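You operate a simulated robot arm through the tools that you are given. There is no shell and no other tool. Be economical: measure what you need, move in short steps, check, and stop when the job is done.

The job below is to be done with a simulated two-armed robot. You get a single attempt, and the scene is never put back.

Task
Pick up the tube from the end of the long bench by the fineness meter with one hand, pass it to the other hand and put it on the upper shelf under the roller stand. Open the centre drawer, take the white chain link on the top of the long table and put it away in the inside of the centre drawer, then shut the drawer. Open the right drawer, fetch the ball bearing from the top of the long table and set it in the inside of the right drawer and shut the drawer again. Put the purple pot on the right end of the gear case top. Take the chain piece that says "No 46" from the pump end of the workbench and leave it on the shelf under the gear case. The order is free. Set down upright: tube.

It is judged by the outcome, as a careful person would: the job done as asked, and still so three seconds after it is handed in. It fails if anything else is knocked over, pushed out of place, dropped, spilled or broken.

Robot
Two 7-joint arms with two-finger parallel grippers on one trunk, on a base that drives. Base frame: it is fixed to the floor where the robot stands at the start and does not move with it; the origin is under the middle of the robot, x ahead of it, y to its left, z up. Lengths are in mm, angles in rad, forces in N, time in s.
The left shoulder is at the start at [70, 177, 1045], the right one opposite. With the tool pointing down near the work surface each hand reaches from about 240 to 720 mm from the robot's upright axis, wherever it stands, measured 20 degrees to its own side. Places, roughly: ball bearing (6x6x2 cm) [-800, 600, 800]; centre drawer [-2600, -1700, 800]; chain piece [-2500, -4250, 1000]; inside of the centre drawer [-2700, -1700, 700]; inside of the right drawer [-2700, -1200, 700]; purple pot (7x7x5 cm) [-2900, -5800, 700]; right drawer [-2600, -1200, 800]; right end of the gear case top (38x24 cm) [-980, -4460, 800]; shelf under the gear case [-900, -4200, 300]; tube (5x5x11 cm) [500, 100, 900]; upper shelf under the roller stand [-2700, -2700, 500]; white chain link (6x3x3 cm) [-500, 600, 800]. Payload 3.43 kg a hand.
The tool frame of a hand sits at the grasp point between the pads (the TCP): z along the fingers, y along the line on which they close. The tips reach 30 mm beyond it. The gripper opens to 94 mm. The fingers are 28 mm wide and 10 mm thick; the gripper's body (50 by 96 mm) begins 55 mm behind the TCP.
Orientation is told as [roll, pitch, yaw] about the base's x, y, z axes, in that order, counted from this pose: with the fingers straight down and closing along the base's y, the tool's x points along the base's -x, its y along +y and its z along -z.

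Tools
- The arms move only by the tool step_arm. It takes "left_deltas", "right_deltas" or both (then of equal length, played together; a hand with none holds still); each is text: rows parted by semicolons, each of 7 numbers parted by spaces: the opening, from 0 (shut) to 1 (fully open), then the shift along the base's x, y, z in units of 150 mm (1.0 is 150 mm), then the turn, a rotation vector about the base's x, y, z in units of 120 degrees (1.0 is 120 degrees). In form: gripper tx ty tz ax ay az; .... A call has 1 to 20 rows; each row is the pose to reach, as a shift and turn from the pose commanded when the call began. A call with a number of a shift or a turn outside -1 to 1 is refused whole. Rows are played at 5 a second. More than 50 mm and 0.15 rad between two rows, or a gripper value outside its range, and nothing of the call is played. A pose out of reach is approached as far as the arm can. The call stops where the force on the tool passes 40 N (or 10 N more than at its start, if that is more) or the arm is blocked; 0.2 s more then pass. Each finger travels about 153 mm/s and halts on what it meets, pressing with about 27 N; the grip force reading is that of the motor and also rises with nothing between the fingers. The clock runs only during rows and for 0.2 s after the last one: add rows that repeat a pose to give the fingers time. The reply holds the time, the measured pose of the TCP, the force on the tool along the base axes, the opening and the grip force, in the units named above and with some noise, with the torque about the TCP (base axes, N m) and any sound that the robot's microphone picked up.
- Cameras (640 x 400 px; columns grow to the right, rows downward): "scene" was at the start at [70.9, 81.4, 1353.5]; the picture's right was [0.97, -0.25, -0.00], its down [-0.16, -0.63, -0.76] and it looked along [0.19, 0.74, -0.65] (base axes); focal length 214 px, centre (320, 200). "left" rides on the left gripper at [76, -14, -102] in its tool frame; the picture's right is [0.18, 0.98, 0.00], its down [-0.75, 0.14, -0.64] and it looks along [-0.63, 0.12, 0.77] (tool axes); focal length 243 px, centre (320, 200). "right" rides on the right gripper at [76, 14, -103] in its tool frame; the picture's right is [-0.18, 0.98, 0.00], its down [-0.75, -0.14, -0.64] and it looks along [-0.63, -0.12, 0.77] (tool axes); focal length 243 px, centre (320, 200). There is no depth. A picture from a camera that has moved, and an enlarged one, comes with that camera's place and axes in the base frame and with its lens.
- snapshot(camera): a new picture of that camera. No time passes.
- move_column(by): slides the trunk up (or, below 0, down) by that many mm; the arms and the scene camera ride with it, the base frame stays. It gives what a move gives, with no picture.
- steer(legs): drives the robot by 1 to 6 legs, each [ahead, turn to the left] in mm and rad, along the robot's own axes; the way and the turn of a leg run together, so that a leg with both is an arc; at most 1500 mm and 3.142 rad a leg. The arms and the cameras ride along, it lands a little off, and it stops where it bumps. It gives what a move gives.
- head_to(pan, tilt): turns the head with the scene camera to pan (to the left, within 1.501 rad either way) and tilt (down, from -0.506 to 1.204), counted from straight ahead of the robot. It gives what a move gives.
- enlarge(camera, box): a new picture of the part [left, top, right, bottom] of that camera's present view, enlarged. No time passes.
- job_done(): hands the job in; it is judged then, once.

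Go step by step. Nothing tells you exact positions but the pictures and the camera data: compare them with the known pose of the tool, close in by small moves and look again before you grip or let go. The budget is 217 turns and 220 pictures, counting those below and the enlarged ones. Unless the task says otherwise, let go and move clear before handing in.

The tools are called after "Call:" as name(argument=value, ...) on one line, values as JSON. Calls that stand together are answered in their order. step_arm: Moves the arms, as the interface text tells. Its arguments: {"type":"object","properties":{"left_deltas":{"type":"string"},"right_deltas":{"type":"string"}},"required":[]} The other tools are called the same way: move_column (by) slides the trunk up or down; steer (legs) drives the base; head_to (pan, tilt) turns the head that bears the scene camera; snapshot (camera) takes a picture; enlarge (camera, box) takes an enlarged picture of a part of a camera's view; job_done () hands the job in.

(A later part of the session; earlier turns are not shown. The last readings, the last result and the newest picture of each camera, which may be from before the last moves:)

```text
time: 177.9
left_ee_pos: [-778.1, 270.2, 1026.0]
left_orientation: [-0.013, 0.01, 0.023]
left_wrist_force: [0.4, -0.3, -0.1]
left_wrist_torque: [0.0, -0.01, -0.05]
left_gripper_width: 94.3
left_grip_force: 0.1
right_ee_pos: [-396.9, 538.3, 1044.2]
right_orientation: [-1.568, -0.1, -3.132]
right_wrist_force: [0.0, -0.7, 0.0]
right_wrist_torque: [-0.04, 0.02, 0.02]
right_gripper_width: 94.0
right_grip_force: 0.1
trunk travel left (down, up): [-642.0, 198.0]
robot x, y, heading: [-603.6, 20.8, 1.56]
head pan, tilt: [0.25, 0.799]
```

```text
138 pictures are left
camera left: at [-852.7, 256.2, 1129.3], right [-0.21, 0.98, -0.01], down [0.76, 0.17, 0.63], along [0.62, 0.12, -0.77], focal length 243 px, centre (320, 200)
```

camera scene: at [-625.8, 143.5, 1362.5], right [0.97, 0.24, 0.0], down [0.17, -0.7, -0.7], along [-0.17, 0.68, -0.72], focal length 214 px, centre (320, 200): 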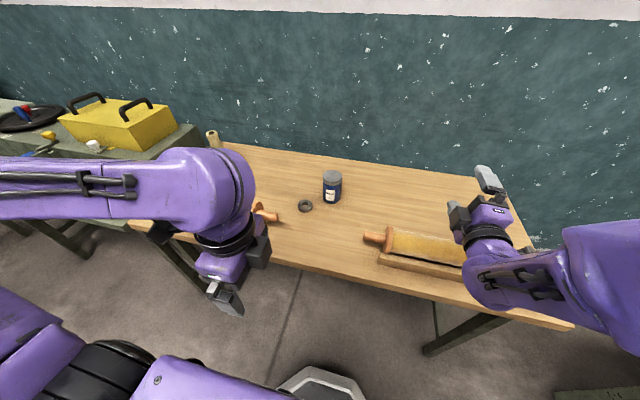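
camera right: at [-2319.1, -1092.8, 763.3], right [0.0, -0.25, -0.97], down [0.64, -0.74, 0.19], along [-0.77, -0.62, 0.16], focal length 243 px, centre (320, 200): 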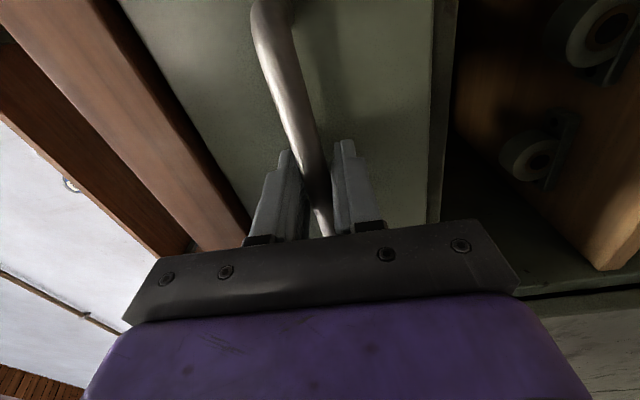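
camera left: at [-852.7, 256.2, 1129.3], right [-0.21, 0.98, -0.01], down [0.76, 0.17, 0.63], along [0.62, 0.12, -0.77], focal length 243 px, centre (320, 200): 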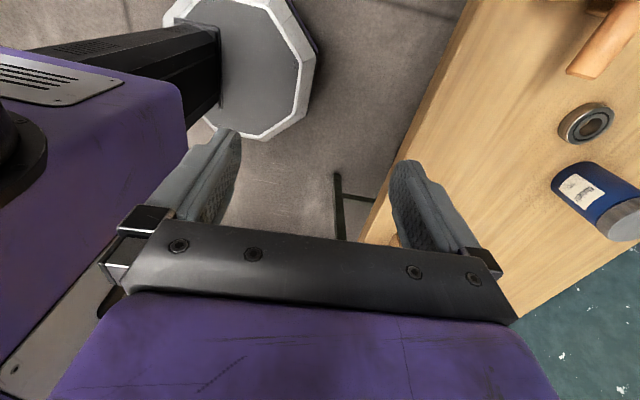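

The bearing is at about (-803, 626); the hand's current yaw (closing along y) suits the space beside the jar. Moving over it in steps.

Call:
step_arm(left_deltas="0.9 -0.05 0.3 0 0 0 0;0.9 -0.1 0.6 0 0 0 0;0.9 -0.17 0.9 0 0 0 0;0.9 -0.17 1 0 0 0 0")

Call:
step_arm(left_deltas="0.9 0 0.3 -0.1 0 0 0;0.9 0 0.6 -0.2 0 0 0;0.9 0 0.9 -0.3 0 0 0;0.9 0 1 -0.3 0 0 0")

Call:
step_arm(left_deltas="0.9 0 0.2 -0.2 0 0 0;0.9 0 0.37 -0.45 0 0 -0.005;0.9 0 0.37 -0.45 0 0 -0.01;0.9 0 0.37 -0.45 0 0 -0.01")

Call:
snapshot(camera="left")

Call:
snapshot(camera="scene")

```text
time: 178.9
left_ee_pos: [-802.9, 421.0, 1026.7]
left_orientation: [-0.012, 0.011, 0.019]
left_wrist_force: [-0.7, -0.5, 0.6]
left_wrist_torque: [-0.02, 0.0, -0.01]
left_gripper_width: 84.5
left_grip_force: 0.1
right_ee_pos: [-395.1, 538.3, 1043.6]
right_orientation: [-1.569, -0.1, -3.133]
right_wrist_force: [-0.6, -0.1, -0.8]
right_wrist_torque: [0.04, 0.01, -0.01]
right_gripper_width: 94.1
right_grip_force: 0.1
trunk travel left (down, up): [-642.0, 198.0]
robot x, y, heading: [-604.7, 17.2, 1.569]
head pan, tilt: [0.25, 0.799]
```

```text
time: 179.9
left_ee_pos: [-803.9, 570.2, 980.8]
left_orientation: [-0.013, 0.009, 0.022]
left_wrist_force: [-0.8, 0.0, -0.3]
left_wrist_torque: [0.03, -0.04, 0.03]
left_gripper_width: 84.3
left_grip_force: 0.0
right_ee_pos: [-395.3, 539.0, 1044.2]
right_orientation: [-1.569, -0.1, -3.133]
right_wrist_force: [-1.3, 0.5, -0.2]
right_wrist_torque: [0.0, -0.01, 0.02]
right_gripper_width: 94.1
right_grip_force: 0.0
trunk travel left (down, up): [-642.0, 198.0]
robot x, y, heading: [-606.5, 15.3, 1.565]
head pan, tilt: [0.25, 0.799]
```

```text
time: 180.9
left_ee_pos: [-804.6, 626.5, 913.8]
left_orientation: [-0.012, 0.011, 0.002]
left_wrist_force: [-0.4, -0.4, -0.4]
left_wrist_torque: [0.0, 0.02, 0.01]
left_gripper_width: 84.8
left_grip_force: 0.1
right_ee_pos: [-395.8, 540.7, 1043.1]
right_orientation: [-1.568, -0.101, -3.134]
right_wrist_force: [-0.1, 0.3, -0.7]
right_wrist_torque: [0.01, 0.01, -0.01]
right_gripper_width: 94.1
right_grip_force: 0.0
trunk travel left (down, up): [-642.0, 198.0]
robot x, y, heading: [-606.5, 15.2, 1.569]
head pan, tilt: [0.25, 0.799]
```

```text
137 pictures are left
camera left: at [-879.4, 613.8, 1016.7], right [-0.19, 0.98, -0.01], down [0.76, 0.15, 0.63], along [0.62, 0.11, -0.77], focal length 243 px, centre (320, 200)
```

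left: 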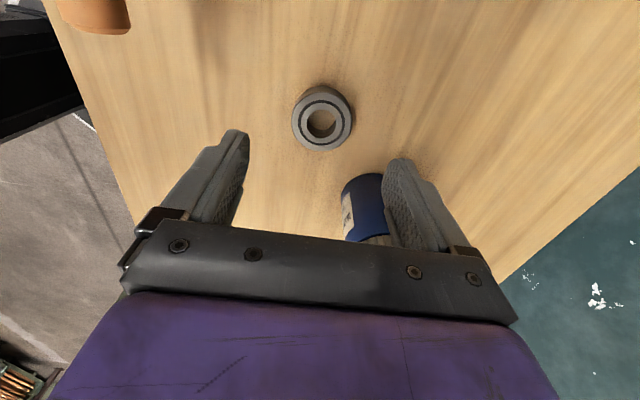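

```text
136 pictures are left
camera scene: at [-625.9, 144.2, 1362.4], right [0.97, 0.24, 0.0], down [0.17, -0.7, -0.7], along [-0.17, 0.68, -0.72], focal length 214 px, centre (320, 200)
```

scene: 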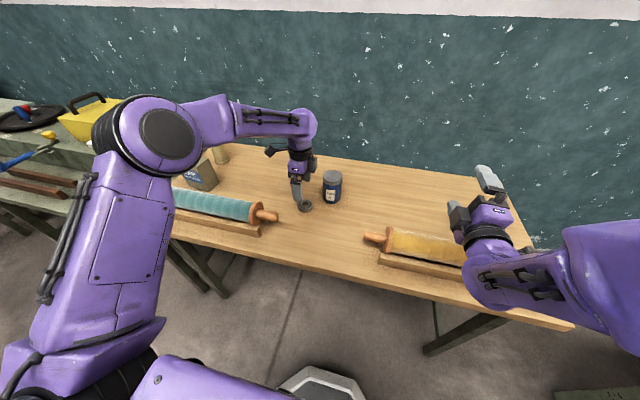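

Centred over the bearing. Lower to z≈835 and close.

Call:
step_arm(left_deltas="0.9 0 0 -0.2 0 0 0;0.9 0 0 -0.4 0 0 0;0.9 0 0 -0.52 0 0 0;0.9 0 0 -0.52 0 0 0;0.4 0 0 -0.52 0 0 0;0 0 0 -0.52 0 0 0;0 0 0 -0.52 0 0 0;0 0 0 -0.52 0 0 0")

Call:
snapshot(camera="left")

```text
time: 182.7
left_ee_pos: [-804.0, 624.8, 835.8]
left_orientation: [-0.014, 0.011, 0.002]
left_wrist_force: [1.4, -0.2, 0.6]
left_wrist_torque: [0.04, -0.02, -0.01]
left_gripper_width: 51.0
left_grip_force: 26.5
right_ee_pos: [-396.7, 539.7, 1043.3]
right_orientation: [-1.571, -0.099, -3.131]
right_wrist_force: [0.7, 0.5, 0.0]
right_wrist_torque: [0.0, 0.01, -0.03]
right_gripper_width: 94.3
right_grip_force: 0.0
trunk travel left (down, up): [-642.0, 198.0]
robot x, y, heading: [-605.4, 17.2, 1.567]
head pan, tilt: [0.25, 0.799]
```

```text
135 pictures are left
camera left: at [-878.8, 613.2, 938.8], right [-0.19, 0.98, -0.01], down [0.76, 0.15, 0.63], along [0.62, 0.11, -0.77], focal length 243 px, centre (320, 200)
```

left: 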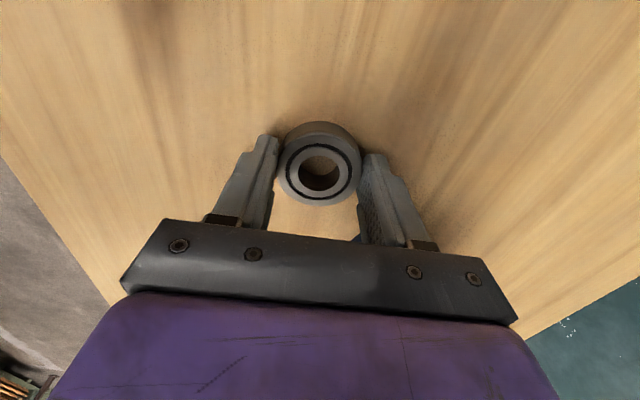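

Gripped. Lift and draw in.

Call:
step_arm(left_deltas="0 0 0 0.3 0 0 0;0 0 0 0.6 0 0 0;0 0 0 0.9 0 0 0;0 0 -0.2 1 0 0 0;0 0 -0.5 1 0 0 0;0 0 -0.8 1 0 0 0;0 0 -1 1 0 0 0;0 0 -1 1 0 0 0")

Call:
step_arm(left_deltas="0 0 -0.2 0.2 0 0 0;0 0 -0.4 0.3 0 0 0;0 0 -0.4 0.3 0 0 0")

Call:
snapshot(camera="left")

```text
time: 184.5
left_ee_pos: [-803.8, 476.1, 985.5]
left_orientation: [-0.013, 0.01, 0.001]
left_wrist_force: [-0.8, -0.1, -2.0]
left_wrist_torque: [-0.01, 0.0, 0.0]
left_gripper_width: 50.8
left_grip_force: 26.9
right_ee_pos: [-395.8, 539.5, 1043.1]
right_orientation: [-1.569, -0.099, -3.131]
right_wrist_force: [1.2, 0.0, -0.5]
right_wrist_torque: [0.02, -0.02, 0.01]
right_gripper_width: 93.9
right_grip_force: 0.1
trunk travel left (down, up): [-642.0, 198.0]
robot x, y, heading: [-603.3, 17.6, 1.566]
head pan, tilt: [0.25, 0.799]
```

```text
time: 185.3
left_ee_pos: [-803.1, 416.9, 1031.7]
left_orientation: [-0.015, 0.012, 0.001]
left_wrist_force: [-0.2, 0.5, -1.3]
left_wrist_torque: [0.03, 0.05, -0.05]
left_gripper_width: 51.0
left_grip_force: 26.8
right_ee_pos: [-394.4, 539.6, 1043.1]
right_orientation: [-1.569, -0.1, -3.132]
right_wrist_force: [0.5, -0.7, -0.4]
right_wrist_torque: [0.03, 0.0, 0.02]
right_gripper_width: 93.7
right_grip_force: 0.1
trunk travel left (down, up): [-642.0, 198.0]
robot x, y, heading: [-603.3, 18.4, 1.569]
head pan, tilt: [0.25, 0.799]
```

```text
134 pictures are left
camera left: at [-877.7, 403.4, 1134.3], right [-0.19, 0.98, -0.01], down [0.76, 0.15, 0.63], along [0.62, 0.11, -0.78], focal length 243 px, centre (320, 200)
```

left: 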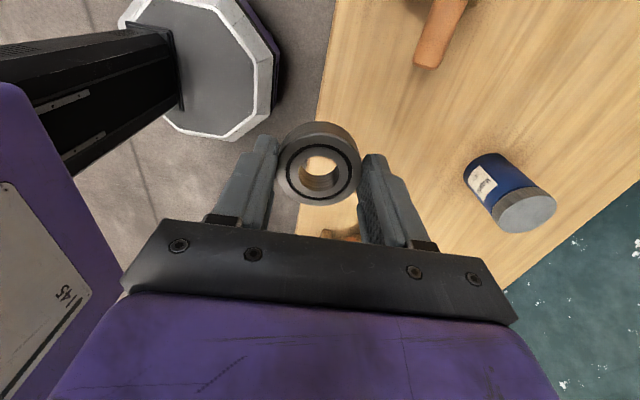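

The bearing is secure. Driving to the right drawer.

Call:
steer(legs=[[-80, 0], [0, 2.43], [1330, 0], [0, -0.858], [180, 0]])

Call:
head_to(pan=0.15, tilt=0.8)

Call:
snapshot(camera="scene")

Call:
snapshot(camera="left")

```text
time: 201.7
left_ee_pos: [-2028.2, -1284.6, 1029.5]
left_orientation: [-0.015, 0.01, 1.591]
left_wrist_force: [-0.8, 0.5, -2.3]
left_wrist_torque: [0.0, -0.03, 0.0]
left_gripper_width: 51.0
left_grip_force: 26.8
right_ee_pos: [-2160.1, -879.8, 1043.5]
right_orientation: [-1.569, -0.1, -1.541]
right_wrist_force: [0.9, -0.8, -0.1]
right_wrist_torque: [0.02, -0.01, 0.01]
right_gripper_width: 93.6
right_grip_force: 0.0
trunk travel left (down, up): [-642.0, 198.0]
robot x, y, heading: [-1633.2, -1078.5, -3.123]
head pan, tilt: [0.25, 0.799]
```

```text
time: 202.4
left_ee_pos: [-2028.9, -1285.4, 1031.2]
left_orientation: [-0.014, 0.009, 1.592]
left_wrist_force: [0.0, -1.2, -1.9]
left_wrist_torque: [-0.06, 0.02, 0.02]
left_gripper_width: 51.0
left_grip_force: 27.1
right_ee_pos: [-2159.4, -878.8, 1043.4]
right_orientation: [-1.568, -0.1, -1.542]
right_wrist_force: [-0.2, -0.2, 0.3]
right_wrist_torque: [0.01, 0.02, 0.01]
right_gripper_width: 94.0
right_grip_force: 0.1
trunk travel left (down, up): [-642.0, 198.0]
robot x, y, heading: [-1630.9, -1076.7, -3.124]
head pan, tilt: [0.15, 0.799]
```

```text
133 pictures are left
camera scene: at [-1762.7, -1093.2, 1362.4], right [-0.17, 0.99, 0.0], down [0.71, 0.12, -0.7], along [-0.69, -0.12, -0.72], focal length 214 px, centre (320, 200)
```

scene: 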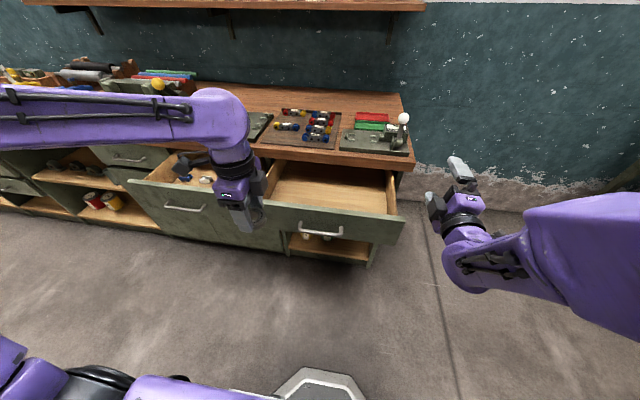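

```text
132 pictures are left
camera left: at [-2014.0, -1359.6, 1133.5], right [-0.98, -0.21, -0.01], down [-0.17, 0.76, 0.63], along [-0.12, 0.62, -0.77], focal length 243 px, centre (320, 200)
```

left: 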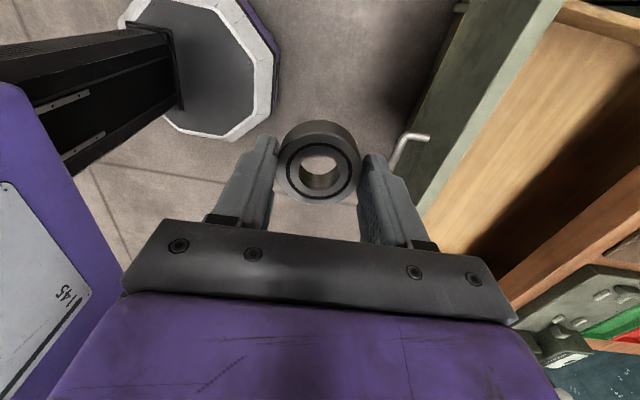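

The right drawer is open and looks empty. I'll advance 80 mm and move the left hand over the drawer's middle, near (-2320, -1190).

Call:
steer(legs=[[80, 0]])

Call:
step_arm(left_deltas="0 -0.28 0.14 0 0 0 0;0 -0.56 0.28 0 0 0 0;0 -0.84 0.42 0 0 0 0;0 -1 0.55 0 0 0 0;0 -1 0.6 0 0 0 0")

Call:
step_arm(left_deltas="0 -0.2 0 -0.2 0 0 0;0 -0.4 0 -0.45 0 0 0;0 -0.4 0 -0.7 0 0 0;0 -0.4 0 -0.9 0 0 0;0 -0.4 0 -0.9 0 0 0")

Call:
snapshot(camera="scene")

Call:
snapshot(camera="left")

```text
time: 203.4
left_ee_pos: [-2108.3, -1287.1, 1031.0]
left_orientation: [-0.014, 0.011, 1.591]
left_wrist_force: [-0.6, -0.3, -1.7]
left_wrist_torque: [-0.03, 0.0, 0.01]
left_gripper_width: 51.1
left_grip_force: 27.2
right_ee_pos: [-2239.3, -879.9, 1042.7]
right_orientation: [-1.567, -0.102, -1.541]
right_wrist_force: [1.0, -0.1, 1.0]
right_wrist_torque: [0.01, -0.01, -0.02]
right_gripper_width: 93.8
right_grip_force: 0.1
trunk travel left (down, up): [-642.0, 198.0]
robot x, y, heading: [-1708.6, -1079.5, -3.126]
head pan, tilt: [0.15, 0.799]
```

```text
time: 204.6
left_ee_pos: [-2259.0, -1195.5, 1030.2]
left_orientation: [-0.014, 0.011, 1.592]
left_wrist_force: [-0.8, 0.6, -1.8]
left_wrist_torque: [0.02, 0.0, 0.0]
left_gripper_width: 51.0
left_grip_force: 26.7
right_ee_pos: [-2237.9, -880.9, 1044.8]
right_orientation: [-1.568, -0.1, -1.544]
right_wrist_force: [-0.3, 0.2, -0.2]
right_wrist_torque: [0.0, 0.0, 0.01]
right_gripper_width: 94.2
right_grip_force: 0.0
trunk travel left (down, up): [-642.0, 198.0]
robot x, y, heading: [-1711.0, -1078.1, -3.128]
head pan, tilt: [0.15, 0.799]
```

```text
time: 205.8
left_ee_pos: [-2317.9, -1196.5, 895.7]
left_orientation: [-0.012, 0.011, 1.59]
left_wrist_force: [1.4, -1.1, -1.1]
left_wrist_torque: [-0.01, 0.02, 0.03]
left_gripper_width: 50.9
left_grip_force: 27.4
right_ee_pos: [-2236.8, -881.1, 1043.7]
right_orientation: [-1.57, -0.102, -1.543]
right_wrist_force: [0.7, 0.2, -0.7]
right_wrist_torque: [-0.03, 0.0, 0.01]
right_gripper_width: 93.9
right_grip_force: 0.0
trunk travel left (down, up): [-642.0, 198.0]
robot x, y, heading: [-1711.5, -1081.4, -3.131]
head pan, tilt: [0.15, 0.799]
```

```text
131 pictures are left
camera scene: at [-1840.9, -1094.3, 1362.5], right [-0.17, 0.99, 0.0], down [0.71, 0.12, -0.7], along [-0.69, -0.12, -0.72], focal length 214 px, centre (320, 200)
```

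scene: 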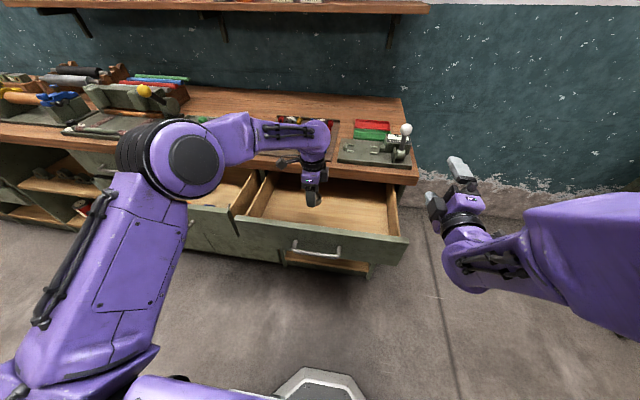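

```text
130 pictures are left
camera left: at [-2303.2, -1271.3, 998.3], right [-0.98, -0.2, -0.01], down [-0.17, 0.76, 0.63], along [-0.12, 0.62, -0.77], focal length 243 px, centre (320, 200)
```

left: 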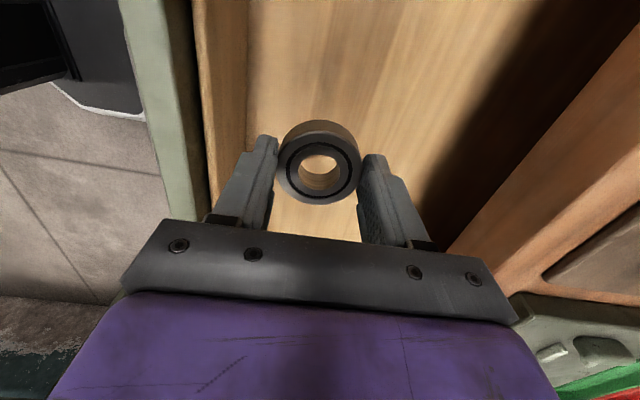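

Empty drawer floor below. Lowering to just above the floor.

Call:
step_arm(left_deltas="0 0 0 -0.3 0 0 0;0 0 0 -0.6 0 0 0;0 0 0 -0.8 0 0 0;0 0 0 -0.84 0 0 0;0 0 0 -0.84 0 0 0")

Call:
step_arm(left_deltas="0 0 0 -0.02 0 0 0;0 0 0 -0.04 0 0 0;0 0 0 -0.05 0 0 0;0 0 0 -0.05 0 0 0")

Call:
snapshot(camera="left")

```text
time: 207.0
left_ee_pos: [-2317.6, -1194.8, 769.1]
left_orientation: [-0.012, 0.011, 1.592]
left_wrist_force: [-0.9, 0.5, -1.5]
left_wrist_torque: [0.01, -0.04, -0.02]
left_gripper_width: 50.9
left_grip_force: 26.8
right_ee_pos: [-2238.8, -880.2, 1044.0]
right_orientation: [-1.568, -0.1, -1.544]
right_wrist_force: [-0.2, -0.4, 0.7]
right_wrist_torque: [-0.02, -0.01, -0.01]
right_gripper_width: 93.9
right_grip_force: 0.0
trunk travel left (down, up): [-642.0, 198.0]
robot x, y, heading: [-1709.6, -1080.7, -3.126]
head pan, tilt: [0.15, 0.799]
```

```text
time: 208.0
left_ee_pos: [-2316.7, -1195.5, 763.0]
left_orientation: [-0.011, 0.012, 1.593]
left_wrist_force: [-1.7, -0.4, 5.7]
left_wrist_torque: [0.03, 0.23, -0.02]
left_gripper_width: 51.1
left_grip_force: 27.4
right_ee_pos: [-2237.8, -879.8, 1045.0]
right_orientation: [-1.569, -0.102, -1.543]
right_wrist_force: [0.1, -0.5, 0.1]
right_wrist_torque: [0.04, -0.01, 0.03]
right_gripper_width: 94.0
right_grip_force: 0.0
trunk travel left (down, up): [-642.0, 198.0]
robot x, y, heading: [-1711.0, -1079.6, -3.128]
head pan, tilt: [0.15, 0.799]
```

```text
129 pictures are left
camera left: at [-2302.5, -1270.1, 866.2], right [-0.98, -0.2, -0.01], down [-0.16, 0.76, 0.63], along [-0.12, 0.62, -0.77], focal length 243 px, centre (320, 200)
```

left: 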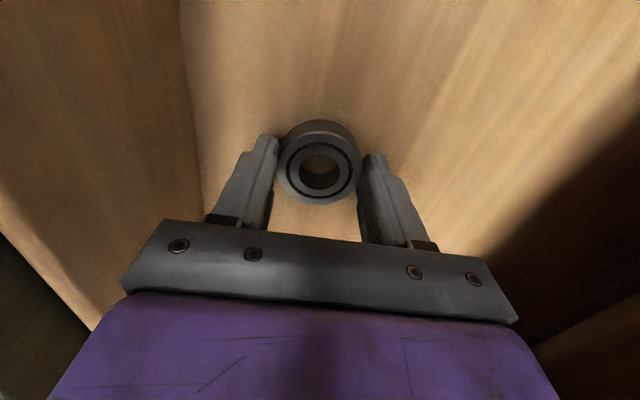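

The bearing touches the drawer floor. Release and lift out, then draw the hand back.

Call:
step_arm(left_deltas="0.4 0 0 0 0 0 0;0.85 0 0 0 0 0 0;0.85 0 0 0 0 0 0;0.85 0 0 0 0 0 0;0.85 0 0 0.3 0 0 0;0.85 0 0 0.6 0 0 0;0.85 0 0 0.9 0 0 0;0.85 0 0 1 0 0 0;0.85 0 0 1 0 0 0")

Call:
snapshot(camera="left")

Call:
step_arm(left_deltas="1 0 0 0.3 0 0 0;1 0 0 0.6 0 0 0;1 0.3 0 0.7 0 0 0;1 0.6 0 0.7 0 0 0;1 0.9 0 0.7 0 0 0;1 1 0 0.7 0 0 0")

Call:
step_arm(left_deltas="1 0.3 -0.1 0 0 0 0;1 0.6 -0.2 0 0 0 0;1 0.9 -0.3 0 0 0 0;1 0.9 -0.3 0 0 0 0")

```text
time: 210.0
left_ee_pos: [-2316.6, -1196.4, 911.3]
left_orientation: [-0.014, 0.011, 1.592]
left_wrist_force: [0.2, -0.2, 0.9]
left_wrist_torque: [0.04, 0.01, -0.02]
left_gripper_width: 79.8
left_grip_force: 0.0
right_ee_pos: [-2238.2, -880.8, 1043.4]
right_orientation: [-1.569, -0.102, -1.543]
right_wrist_force: [-0.3, -0.2, 0.5]
right_wrist_torque: [0.04, -0.04, 0.0]
right_gripper_width: 93.9
right_grip_force: 0.1
trunk travel left (down, up): [-642.0, 198.0]
robot x, y, heading: [-1709.8, -1074.8, -3.125]
head pan, tilt: [0.15, 0.799]
```

```text
128 pictures are left
camera left: at [-2303.0, -1270.4, 1014.4], right [-0.98, -0.2, -0.01], down [-0.17, 0.76, 0.63], along [-0.12, 0.62, -0.77], focal length 243 px, centre (320, 200)
```

left: 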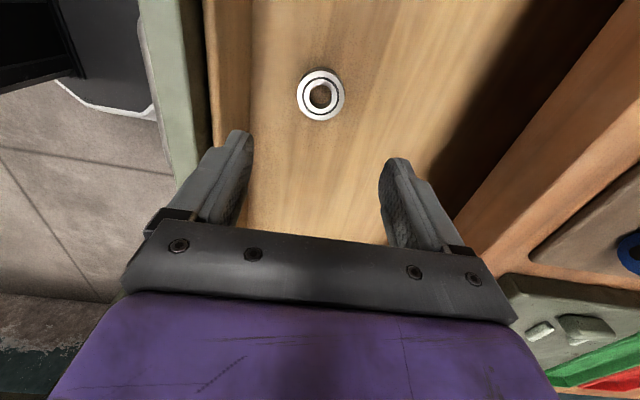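

```text
time: 211.4
left_ee_pos: [-2167.7, -1197.4, 1017.1]
left_orientation: [-0.015, 0.009, 1.592]
left_wrist_force: [-0.2, 0.0, -0.8]
left_wrist_torque: [-0.04, 0.02, 0.0]
left_gripper_width: 94.0
left_grip_force: 0.2
right_ee_pos: [-2238.1, -880.9, 1043.8]
right_orientation: [-1.572, -0.101, -1.541]
right_wrist_force: [-0.5, -0.8, 0.5]
right_wrist_torque: [0.01, -0.01, 0.0]
right_gripper_width: 94.0
right_grip_force: 0.0
trunk travel left (down, up): [-642.0, 198.0]
robot x, y, heading: [-1709.0, -1080.5, -3.127]
head pan, tilt: [0.15, 0.799]
```

```text
time: 212.4
left_ee_pos: [-2032.3, -1240.4, 1016.4]
left_orientation: [-0.011, 0.013, 1.591]
left_wrist_force: [-0.3, 0.0, 0.1]
left_wrist_torque: [-0.02, -0.01, 0.01]
left_gripper_width: 94.1
left_grip_force: 0.1
right_ee_pos: [-2238.0, -877.8, 1043.8]
right_orientation: [-1.569, -0.103, -1.542]
right_wrist_force: [0.3, 0.6, -0.1]
right_wrist_torque: [-0.03, 0.02, 0.01]
right_gripper_width: 94.1
right_grip_force: 0.0
trunk travel left (down, up): [-642.0, 198.0]
robot x, y, heading: [-1708.1, -1079.2, -3.121]
head pan, tilt: [0.15, 0.799]
```

The bearing lies in the right drawer. Now I'll close the drawers, centre first: reposition so the right fist faces the centre drawer's front.

Call:
steer(legs=[[-200, 0], [0, 1.571], [785, 0], [0, -1.571]])

Call:
step_arm(right_deltas="0.4 0 0 0 0 0 0;0 0 0 0 0 0 0;0 0 0 0 0 0 0;0 0 0 0 0 0 0")

Call:
move_column(by=-222)

Call:
head_to(pan=-0.2, tilt=0.6)

Call:
snapshot(camera="scene")

```text
time: 225.4
left_ee_pos: [-1820.8, -2012.6, 1016.9]
left_orientation: [-0.014, 0.01, 1.593]
left_wrist_force: [0.1, 0.7, -0.2]
left_wrist_torque: [0.01, -0.03, -0.01]
left_gripper_width: 94.2
left_grip_force: 0.1
right_ee_pos: [-2027.3, -1653.2, 1044.1]
right_orientation: [-1.568, -0.101, -1.541]
right_wrist_force: [-0.2, 0.5, -0.6]
right_wrist_torque: [0.0, 0.03, -0.02]
right_gripper_width: 94.0
right_grip_force: 0.1
trunk travel left (down, up): [-642.0, 198.0]
robot x, y, heading: [-1497.3, -1850.1, -3.123]
head pan, tilt: [0.15, 0.799]
```

```text
time: 226.4
left_ee_pos: [-1820.8, -2013.6, 1015.6]
left_orientation: [-0.014, 0.011, 1.59]
left_wrist_force: [0.5, 1.0, 0.9]
left_wrist_torque: [0.0, 0.01, 0.01]
left_gripper_width: 93.9
left_grip_force: 0.2
right_ee_pos: [-2027.0, -1652.9, 1043.3]
right_orientation: [-1.57, -0.101, -1.541]
right_wrist_force: [-0.8, -0.1, 0.0]
right_wrist_torque: [0.0, 0.02, 0.01]
right_gripper_width: 0.0
right_grip_force: 27.0
trunk travel left (down, up): [-642.0, 198.0]
robot x, y, heading: [-1496.7, -1850.2, -3.126]
head pan, tilt: [0.15, 0.799]
```

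```text
time: 228.8
left_ee_pos: [-1819.8, -2013.6, 794.6]
left_orientation: [-0.014, 0.011, 1.592]
left_wrist_force: [-0.7, 0.2, -0.2]
left_wrist_torque: [-0.03, 0.03, 0.0]
left_gripper_width: 94.0
left_grip_force: 0.1
right_ee_pos: [-2026.9, -1652.2, 823.2]
right_orientation: [-1.57, -0.101, -1.542]
right_wrist_force: [0.0, 0.7, -0.2]
right_wrist_torque: [0.0, 0.02, 0.03]
right_gripper_width: 0.1
right_grip_force: 26.9
trunk travel left (down, up): [-420.0, 420.0]
robot x, y, heading: [-1499.4, -1852.9, -3.126]
head pan, tilt: [0.15, 0.799]
```

```text
time: 229.6
left_ee_pos: [-1821.3, -2013.8, 793.8]
left_orientation: [-0.015, 0.011, 1.593]
left_wrist_force: [-0.3, -0.7, -0.1]
left_wrist_torque: [-0.03, 0.02, 0.01]
left_gripper_width: 94.2
left_grip_force: 0.1
right_ee_pos: [-2025.9, -1653.9, 821.9]
right_orientation: [-1.568, -0.102, -1.542]
right_wrist_force: [0.0, 0.5, 0.2]
right_wrist_torque: [0.0, 0.02, 0.02]
right_gripper_width: 0.1
right_grip_force: 27.5
trunk travel left (down, up): [-420.0, 420.0]
robot x, y, heading: [-1498.5, -1850.9, -3.121]
head pan, tilt: [-0.201, 0.6]
```

```text
127 pictures are left
camera scene: at [-1636.9, -1837.4, 1157.3], right [0.18, 0.98, 0.0], down [0.56, -0.1, -0.82], along [-0.81, 0.15, -0.57], focal length 214 px, centre (320, 200)
```

scene: 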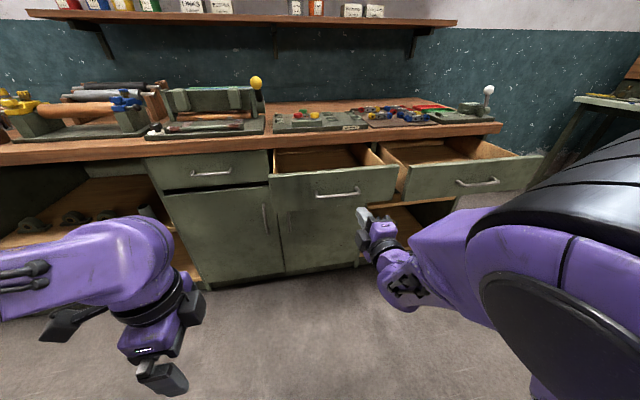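

Right fist is in line with the drawer front. Driving forward to close it.

Call:
steer(legs=[[130, 0]])

Call:
enlarge(camera="scene", box=[240, 120, 480, 270])

Call:
snapshot(camera="right")

```text
time: 230.9
left_ee_pos: [-1952.2, -2016.3, 795.4]
left_orientation: [-0.015, 0.012, 1.591]
left_wrist_force: [0.0, 0.1, -0.1]
left_wrist_torque: [0.01, -0.05, -0.01]
left_gripper_width: 94.1
left_grip_force: 0.0
right_ee_pos: [-2158.1, -1655.6, 820.7]
right_orientation: [-1.568, -0.101, -1.541]
right_wrist_force: [-0.1, 0.0, -0.1]
right_wrist_torque: [-0.01, 0.03, -0.02]
right_gripper_width: 0.0
right_grip_force: 27.2
trunk travel left (down, up): [-420.0, 420.0]
robot x, y, heading: [-1629.3, -1853.6, -3.124]
head pan, tilt: [-0.201, 0.6]
```

```text
2.67 times, centred on (360, 195) of scene
camera zoom: at [-1768.3, -1839.6, 1157.2], right [0.18, 0.98, 0.0], down [0.56, -0.1, -0.82], along [-0.81, 0.15, -0.57], focal length 572 px, centre (213, 213)
```

zoom: 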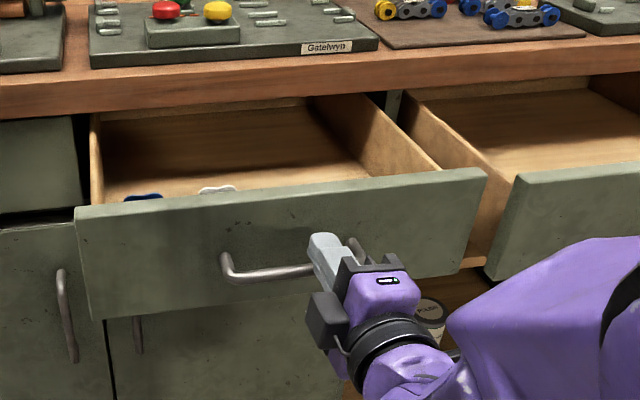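

```text
125 pictures are left
camera right: at [-2056.9, -1578.0, 799.9], right [0.01, -0.28, -0.96], down [0.66, -0.72, 0.22], along [-0.75, -0.64, 0.18], focal length 243 px, centre (320, 200)
```

right: 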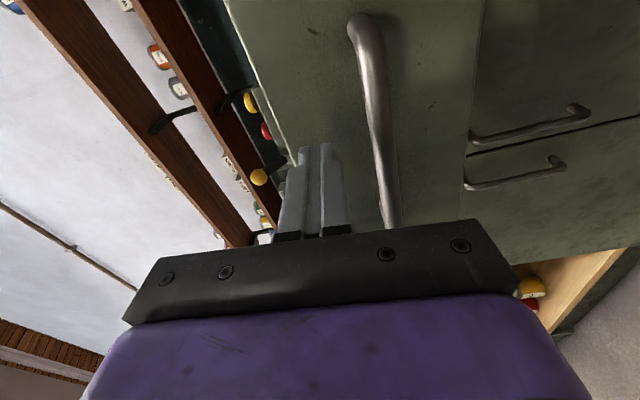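

The fist clears the bar and faces the panel. Pushing.

Call:
steer(legs=[[275, 0]])

Call:
snapshot(camera="scene")

```text
time: 232.9
left_ee_pos: [-2220.2, -2019.8, 794.4]
left_orientation: [-0.013, 0.011, 1.593]
left_wrist_force: [-0.2, -0.1, -0.8]
left_wrist_torque: [0.05, -0.02, 0.01]
left_gripper_width: 94.0
left_grip_force: 0.0
right_ee_pos: [-2426.5, -1657.9, 821.9]
right_orientation: [-1.567, -0.107, -1.541]
right_wrist_force: [-0.2, -0.1, -0.8]
right_wrist_torque: [-0.02, 0.0, 0.02]
right_gripper_width: 0.0
right_grip_force: 27.1
trunk travel left (down, up): [-420.0, 420.0]
robot x, y, heading: [-1897.3, -1859.1, -3.124]
head pan, tilt: [-0.201, 0.6]
stopped in leg 1: the force on the tool passed its limit at 166 N (the readings are from after the stop); the commanded pose is now the measured one
```

```text
124 pictures are left
camera scene: at [-2037.5, -1843.8, 1157.3], right [0.18, 0.98, 0.0], down [0.56, -0.1, -0.82], along [-0.81, 0.15, -0.57], focal length 214 px, centre (320, 200)
```

scene: 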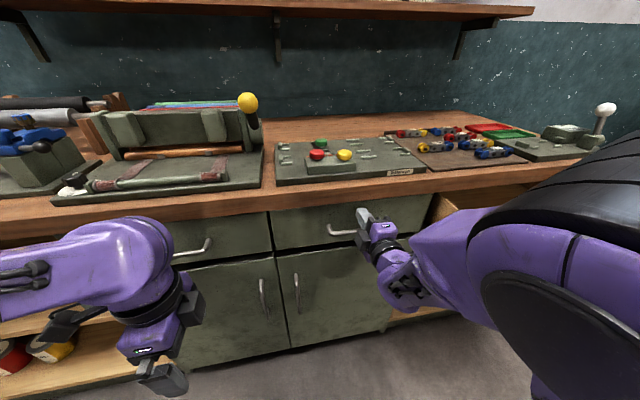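

The centre drawer is shut. Back off and shift right to do the same for the right drawer.

Call:
steer(legs=[[-400, 0], [0, -1.571], [492, 0], [0, 1.571], [130, 0]])

Call:
snapshot(camera="scene")

Call:
snapshot(camera="right")

```text
time: 246.4
left_ee_pos: [-1958.3, -1531.3, 794.1]
left_orientation: [-0.016, 0.01, 1.607]
left_wrist_force: [0.4, 0.0, 0.0]
left_wrist_torque: [-0.01, -0.03, 0.03]
left_gripper_width: 94.1
left_grip_force: 0.0
right_ee_pos: [-2167.3, -1172.4, 819.6]
right_orientation: [-1.566, -0.102, -1.528]
right_wrist_force: [-0.5, 0.1, 0.3]
right_wrist_torque: [0.01, 0.02, 0.02]
right_gripper_width: 0.1
right_grip_force: 26.8
trunk travel left (down, up): [-420.0, 420.0]
robot x, y, heading: [-1640.3, -1363.6, -3.112]
head pan, tilt: [-0.201, 0.6]
```

```text
123 pictures are left
camera scene: at [-1778.0, -1352.2, 1157.2], right [0.17, 0.99, 0.0], down [0.56, -0.1, -0.82], along [-0.81, 0.14, -0.57], focal length 214 px, centre (320, 200)
```

scene: 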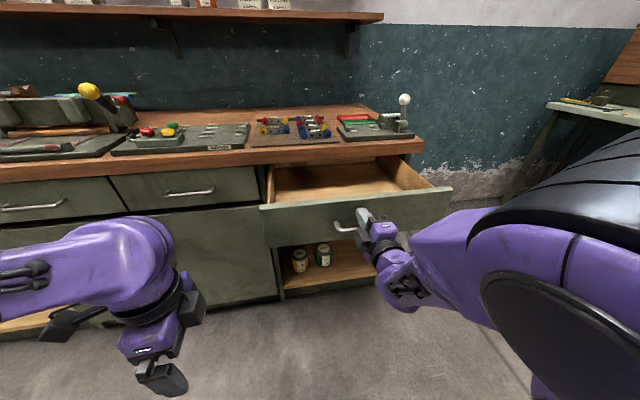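

```text
122 pictures are left
camera right: at [-2068.7, -1094.0, 799.1], right [0.01, -0.28, -0.96], down [0.67, -0.71, 0.22], along [-0.74, -0.65, 0.18], focal length 243 px, centre (320, 200)
```

right: 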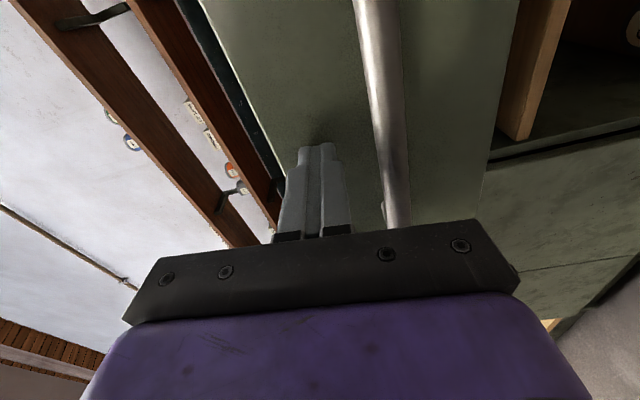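

Aligned. Push most of the way first, then the last bit.

Call:
steer(legs=[[248, 0]])

Call:
steer(legs=[[12, 0]])

Call:
head_to(pan=-0.1, tilt=0.7)

Call:
snapshot(camera="scene")

```text
time: 248.3
left_ee_pos: [-2205.5, -1538.5, 794.2]
left_orientation: [-0.014, 0.01, 1.605]
left_wrist_force: [-0.1, -0.3, 0.3]
left_wrist_torque: [0.05, -0.01, 0.0]
left_gripper_width: 94.0
left_grip_force: 0.1
right_ee_pos: [-2414.4, -1178.5, 820.4]
right_orientation: [-1.567, -0.103, -1.53]
right_wrist_force: [-0.4, -0.3, 0.2]
right_wrist_torque: [0.01, 0.03, 0.0]
right_gripper_width: 0.0
right_grip_force: 27.2
trunk travel left (down, up): [-420.0, 420.0]
robot x, y, heading: [-1884.3, -1371.8, -3.114]
head pan, tilt: [-0.201, 0.6]
```

```text
time: 249.0
left_ee_pos: [-2217.4, -1538.5, 793.5]
left_orientation: [-0.015, 0.011, 1.603]
left_wrist_force: [0.4, 0.5, 1.0]
left_wrist_torque: [0.01, 0.01, 0.01]
left_gripper_width: 93.8
left_grip_force: 0.0
right_ee_pos: [-2426.1, -1178.9, 821.1]
right_orientation: [-1.568, -0.101, -1.531]
right_wrist_force: [-0.1, -0.5, 1.0]
right_wrist_torque: [-0.04, 0.02, -0.01]
right_gripper_width: 0.0
right_grip_force: 27.5
trunk travel left (down, up): [-420.0, 420.0]
robot x, y, heading: [-1895.8, -1373.8, -3.115]
head pan, tilt: [-0.201, 0.6]
```

```text
time: 249.7
left_ee_pos: [-2218.2, -1538.0, 794.4]
left_orientation: [-0.013, 0.01, 1.603]
left_wrist_force: [0.6, 0.3, 0.4]
left_wrist_torque: [-0.02, -0.03, -0.02]
left_gripper_width: 94.0
left_grip_force: 0.1
right_ee_pos: [-2427.0, -1179.8, 820.9]
right_orientation: [-1.569, -0.105, -1.53]
right_wrist_force: [-0.3, -0.2, -0.4]
right_wrist_torque: [0.0, 0.02, 0.0]
right_gripper_width: 0.1
right_grip_force: 26.9
trunk travel left (down, up): [-420.0, 420.0]
robot x, y, heading: [-1898.4, -1373.4, -3.112]
head pan, tilt: [-0.099, 0.7]
```

```text
121 pictures are left
camera scene: at [-2033.7, -1368.6, 1148.8], right [0.07, 1.0, 0.0], down [0.64, -0.05, -0.77], along [-0.76, 0.05, -0.64], focal length 214 px, centre (320, 200)
```

scene: 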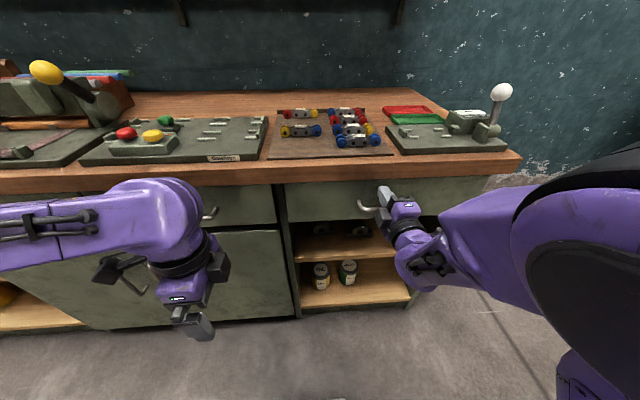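

It looks shut; I'll nudge a little further to be sure.

Call:
steer(legs=[[8, 0]])

Call:
steer(legs=[[-300, 0]])

Call:
head_to(pan=0.3, tilt=0.5)

Call:
snapshot(camera="scene")

```text
time: 250.5
left_ee_pos: [-2220.8, -1539.2, 794.6]
left_orientation: [-0.011, 0.009, 1.603]
left_wrist_force: [-0.2, -0.2, 0.1]
left_wrist_torque: [-0.01, 0.0, 0.01]
left_gripper_width: 94.1
left_grip_force: 0.0
right_ee_pos: [-2427.7, -1180.1, 821.5]
right_orientation: [-1.567, -0.104, -1.534]
right_wrist_force: [18.4, -4.3, 6.9]
right_wrist_torque: [0.19, 0.28, -0.1]
right_gripper_width: 0.2
right_grip_force: 27.3
trunk travel left (down, up): [-420.0, 420.0]
robot x, y, heading: [-1906.0, -1368.5, -3.117]
head pan, tilt: [-0.099, 0.7]
stopped in leg 1: the force on the tool passed its limit at 47 N (the readings are from after the stop); the commanded pose is now the measured one
```

```text
time: 252.6
left_ee_pos: [-1924.3, -1530.3, 794.3]
left_orientation: [-0.013, 0.01, 1.602]
left_wrist_force: [0.1, 1.0, 0.0]
left_wrist_torque: [-0.05, 0.0, 0.0]
left_gripper_width: 94.1
left_grip_force: 0.1
right_ee_pos: [-2129.0, -1170.1, 819.0]
right_orientation: [-1.563, -0.105, -1.531]
right_wrist_force: [0.5, 0.1, 0.4]
right_wrist_torque: [0.0, -0.02, 0.01]
right_gripper_width: 0.0
right_grip_force: 27.4
trunk travel left (down, up): [-420.0, 420.0]
robot x, y, heading: [-1606.6, -1365.7, -3.117]
head pan, tilt: [-0.099, 0.7]
```

```text
time: 253.4
left_ee_pos: [-1922.9, -1530.8, 793.7]
left_orientation: [-0.013, 0.011, 1.601]
left_wrist_force: [0.0, 1.0, 0.3]
left_wrist_torque: [0.02, 0.0, 0.02]
left_gripper_width: 94.0
left_grip_force: 0.1
right_ee_pos: [-2128.9, -1170.3, 819.7]
right_orientation: [-1.562, -0.106, -1.532]
right_wrist_force: [-0.4, 0.2, -0.8]
right_wrist_torque: [0.02, 0.0, 0.01]
right_gripper_width: 0.0
right_grip_force: 27.1
trunk travel left (down, up): [-420.0, 420.0]
robot x, y, heading: [-1604.8, -1367.7, -3.116]
head pan, tilt: [0.3, 0.499]
```

```text
120 pictures are left
camera scene: at [-1740.7, -1395.8, 1166.4], right [-0.32, 0.95, 0.0], down [0.45, 0.15, -0.88], along [-0.83, -0.28, -0.48], focal length 214 px, centre (320, 200)
```

scene: 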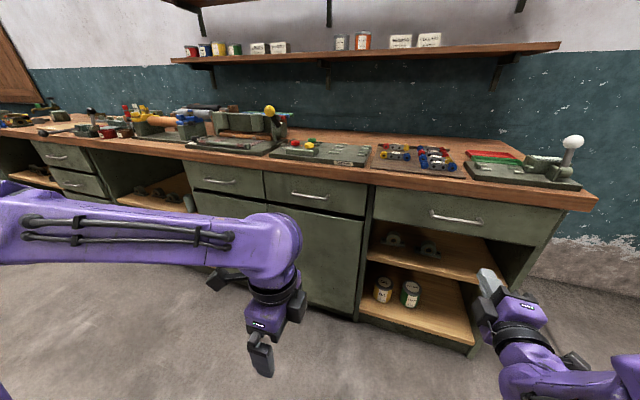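

Both drawers are shut and the tube stands. Next I'll drive along the bench towards its pump end (about y -4250) and look around.

Call:
move_column(by=240)

Call:
steer(legs=[[180, 0], [0, 1.54], [1300, 0]])

Call:
head_to(pan=0.0, tilt=0.35)

Call:
snapshot(camera="scene")

Call:
head_to(pan=-0.8, tilt=0.4)

Call:
snapshot(camera="scene")

Call:
head_to(pan=0.8, tilt=0.4)

Call:
snapshot(camera="scene")

```text
time: 255.9
left_ee_pos: [-1924.0, -1530.3, 1033.4]
left_orientation: [-0.015, 0.011, 1.603]
left_wrist_force: [-0.1, -0.5, -0.1]
left_wrist_torque: [-0.01, -0.01, 0.0]
left_gripper_width: 93.8
left_grip_force: 0.1
right_ee_pos: [-2129.5, -1171.0, 1058.0]
right_orientation: [-1.562, -0.106, -1.531]
right_wrist_force: [-0.1, 0.2, -0.3]
right_wrist_torque: [-0.02, 0.01, -0.01]
right_gripper_width: 0.0
right_grip_force: 26.8
trunk travel left (down, up): [-660.0, 180.0]
robot x, y, heading: [-1600.6, -1366.1, -3.114]
head pan, tilt: [0.3, 0.499]
```

```text
time: 267.3
left_ee_pos: [-1629.7, -2995.0, 1033.9]
left_orientation: [-0.014, 0.011, -3.142]
left_wrist_force: [-0.7, 0.2, 0.6]
left_wrist_torque: [0.02, 0.05, 0.0]
left_gripper_width: 93.9
left_grip_force: 0.0
right_ee_pos: [-1996.5, -3189.9, 1058.4]
right_orientation: [-1.562, -0.104, 0.009]
right_wrist_force: [-0.3, 0.9, 0.4]
right_wrist_torque: [-0.01, 0.0, 0.03]
right_gripper_width: 0.1
right_grip_force: 26.9
trunk travel left (down, up): [-660.0, 180.0]
robot x, y, heading: [-1789.8, -2672.8, -1.572]
head pan, tilt: [0.3, 0.499]
```

```text
time: 268.1
left_ee_pos: [-1630.3, -2994.6, 1035.0]
left_orientation: [-0.015, 0.01, -3.141]
left_wrist_force: [0.4, 0.1, -0.3]
left_wrist_torque: [0.0, 0.03, 0.02]
left_gripper_width: 93.9
left_grip_force: 0.1
right_ee_pos: [-1995.9, -3189.1, 1059.1]
right_orientation: [-1.561, -0.106, 0.008]
right_wrist_force: [-0.1, -0.5, 0.4]
right_wrist_torque: [-0.02, 0.01, -0.03]
right_gripper_width: 0.0
right_grip_force: 26.7
trunk travel left (down, up): [-660.0, 180.0]
robot x, y, heading: [-1787.9, -2665.6, -1.572]
head pan, tilt: [0.0, 0.351]
```

```text
119 pictures are left
camera scene: at [-1787.0, -2813.2, 1420.1], right [-1.0, 0.0, 0.0], down [0.0, 0.34, -0.94], along [0.0, -0.94, -0.34], focal length 214 px, centre (320, 200)
```

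scene: 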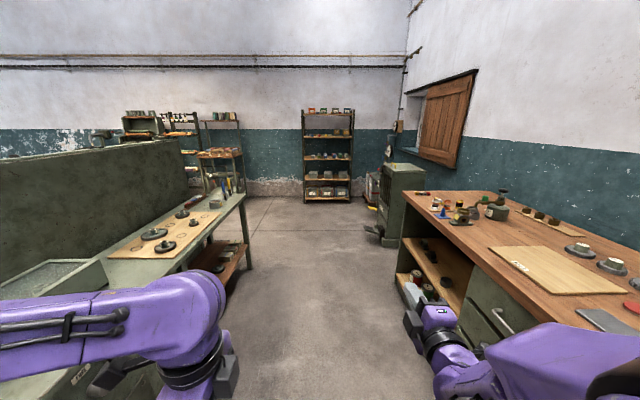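

```text
time: 269.3
left_ee_pos: [-1630.5, -2993.1, 1034.3]
left_orientation: [-0.015, 0.011, -3.141]
left_wrist_force: [0.7, 0.1, 0.3]
left_wrist_torque: [0.01, 0.0, -0.01]
left_gripper_width: 94.1
left_grip_force: 0.0
right_ee_pos: [-1998.0, -3189.8, 1059.1]
right_orientation: [-1.561, -0.104, 0.009]
right_wrist_force: [0.1, -0.6, 0.7]
right_wrist_torque: [0.01, 0.0, 0.02]
right_gripper_width: 0.2
right_grip_force: 27.1
trunk travel left (down, up): [-660.0, 180.0]
robot x, y, heading: [-1785.0, -2672.3, -1.573]
head pan, tilt: [-0.799, 0.4]
```

```text
118 pictures are left
camera scene: at [-1853.4, -2784.6, 1415.6], right [-0.7, 0.72, 0.0], down [0.28, 0.27, -0.92], along [-0.66, -0.64, -0.39], focal length 214 px, centre (320, 200)
```

scene: 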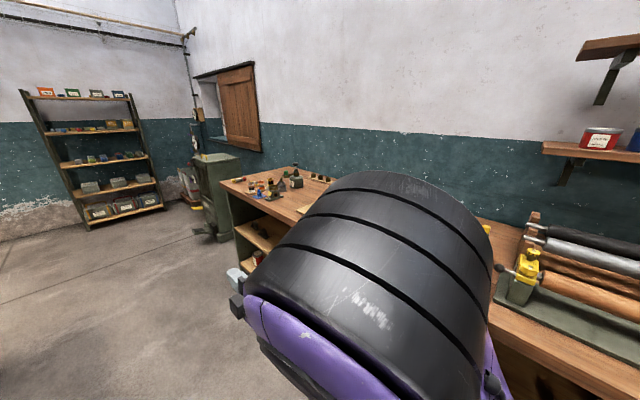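

```text
time: 270.9
left_ee_pos: [-1630.5, -2993.8, 1034.7]
left_orientation: [-0.015, 0.01, -3.143]
left_wrist_force: [0.4, 0.4, -0.4]
left_wrist_torque: [-0.02, -0.01, -0.01]
left_gripper_width: 94.0
left_grip_force: 0.1
right_ee_pos: [-1996.1, -3189.4, 1058.9]
right_orientation: [-1.562, -0.104, 0.009]
right_wrist_force: [-0.8, 1.1, -0.6]
right_wrist_torque: [0.03, 0.0, 0.0]
right_gripper_width: 0.2
right_grip_force: 26.6
trunk travel left (down, up): [-660.0, 180.0]
robot x, y, heading: [-1787.0, -2667.6, -1.574]
head pan, tilt: [0.799, 0.4]
```

```text
117 pictures are left
camera scene: at [-1720.7, -2785.1, 1415.6], right [-0.7, -0.71, 0.0], down [-0.28, 0.27, -0.92], along [0.66, -0.64, -0.39], focal length 214 px, centre (320, 200)
```

scene: 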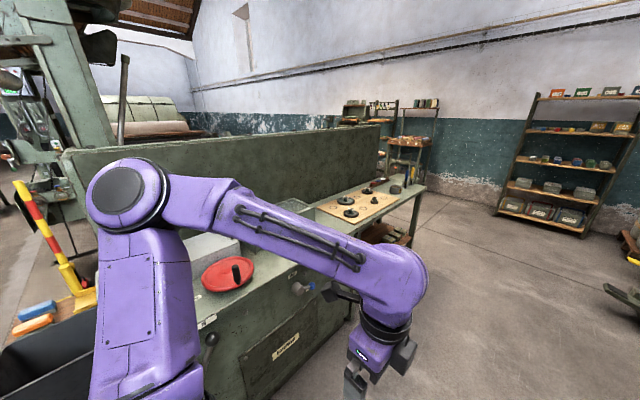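

I see the bench's pump end ahead right and, left, the gear case bench with a shelf beneath. I'll drive to face the pump end.

Call:
steer(legs=[[1430, 0], [0, -1.571]])

Call:
head_to(pan=0.1, tilt=0.6)

Call:
snapshot(camera="scene")

Call:
head_to(pan=1.2, tilt=0.4)

Call:
snapshot(camera="scene")

```text
time: 281.9
left_ee_pos: [-2107.9, -4263.2, 1034.6]
left_orientation: [-0.014, 0.01, 1.594]
left_wrist_force: [-0.1, -0.9, -0.9]
left_wrist_torque: [0.02, 0.0, 0.01]
left_gripper_width: 93.9
left_grip_force: 0.1
right_ee_pos: [-2310.6, -3902.3, 1059.3]
right_orientation: [-1.562, -0.106, -1.541]
right_wrist_force: [-0.9, -0.7, 0.2]
right_wrist_torque: [0.04, -0.02, 0.01]
right_gripper_width: 0.0
right_grip_force: 26.9
trunk travel left (down, up): [-660.0, 180.0]
robot x, y, heading: [-1786.3, -4101.4, -3.125]
head pan, tilt: [0.799, 0.4]
```

```text
time: 282.9
left_ee_pos: [-2107.6, -4264.8, 1033.4]
left_orientation: [-0.014, 0.012, 1.593]
left_wrist_force: [0.0, -0.3, 0.1]
left_wrist_torque: [-0.01, -0.02, 0.02]
left_gripper_width: 94.0
left_grip_force: 0.0
right_ee_pos: [-2310.8, -3902.5, 1059.0]
right_orientation: [-1.562, -0.104, -1.541]
right_wrist_force: [-0.1, 0.4, -0.1]
right_wrist_torque: [-0.02, 0.04, 0.0]
right_gripper_width: 0.3
right_grip_force: 27.3
trunk travel left (down, up): [-660.0, 180.0]
robot x, y, heading: [-1783.7, -4101.1, -3.127]
head pan, tilt: [0.099, 0.6]
```

```text
116 pictures are left
camera scene: at [-1924.6, -4113.1, 1397.4], right [-0.12, 0.99, 0.0], down [0.56, 0.07, -0.83], along [-0.82, -0.1, -0.56], focal length 214 px, centre (320, 200)
```

scene: 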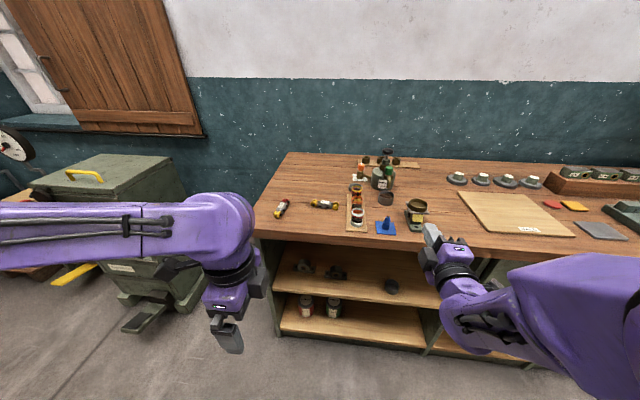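

```text
time: 284.2
left_ee_pos: [-2107.6, -4264.0, 1034.0]
left_orientation: [-0.015, 0.013, 1.594]
left_wrist_force: [-0.3, -0.1, 0.1]
left_wrist_torque: [-0.03, -0.04, 0.01]
left_gripper_width: 94.0
left_grip_force: 0.0
right_ee_pos: [-2309.6, -3901.9, 1058.4]
right_orientation: [-1.561, -0.106, -1.54]
right_wrist_force: [0.7, 0.0, 0.5]
right_wrist_torque: [0.01, -0.02, 0.0]
right_gripper_width: 0.0
right_grip_force: 27.0
trunk travel left (down, up): [-660.0, 180.0]
robot x, y, heading: [-1787.5, -4100.2, -3.127]
head pan, tilt: [1.201, 0.4]
```

```text
115 pictures are left
camera scene: at [-1868.8, -4189.5, 1415.6], right [-0.94, 0.34, 0.0], down [0.13, 0.37, -0.92], along [-0.32, -0.86, -0.39], focal length 214 px, centre (320, 200)
```

scene: 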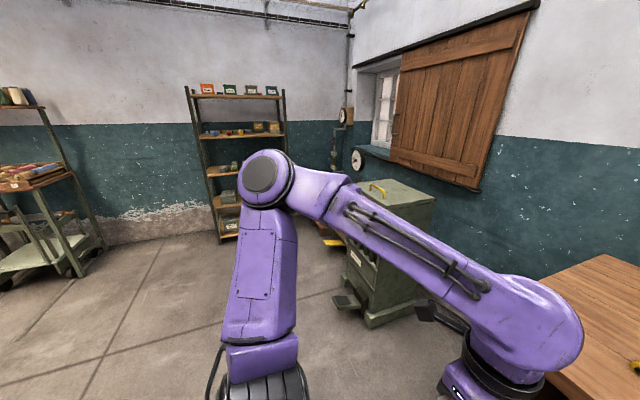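

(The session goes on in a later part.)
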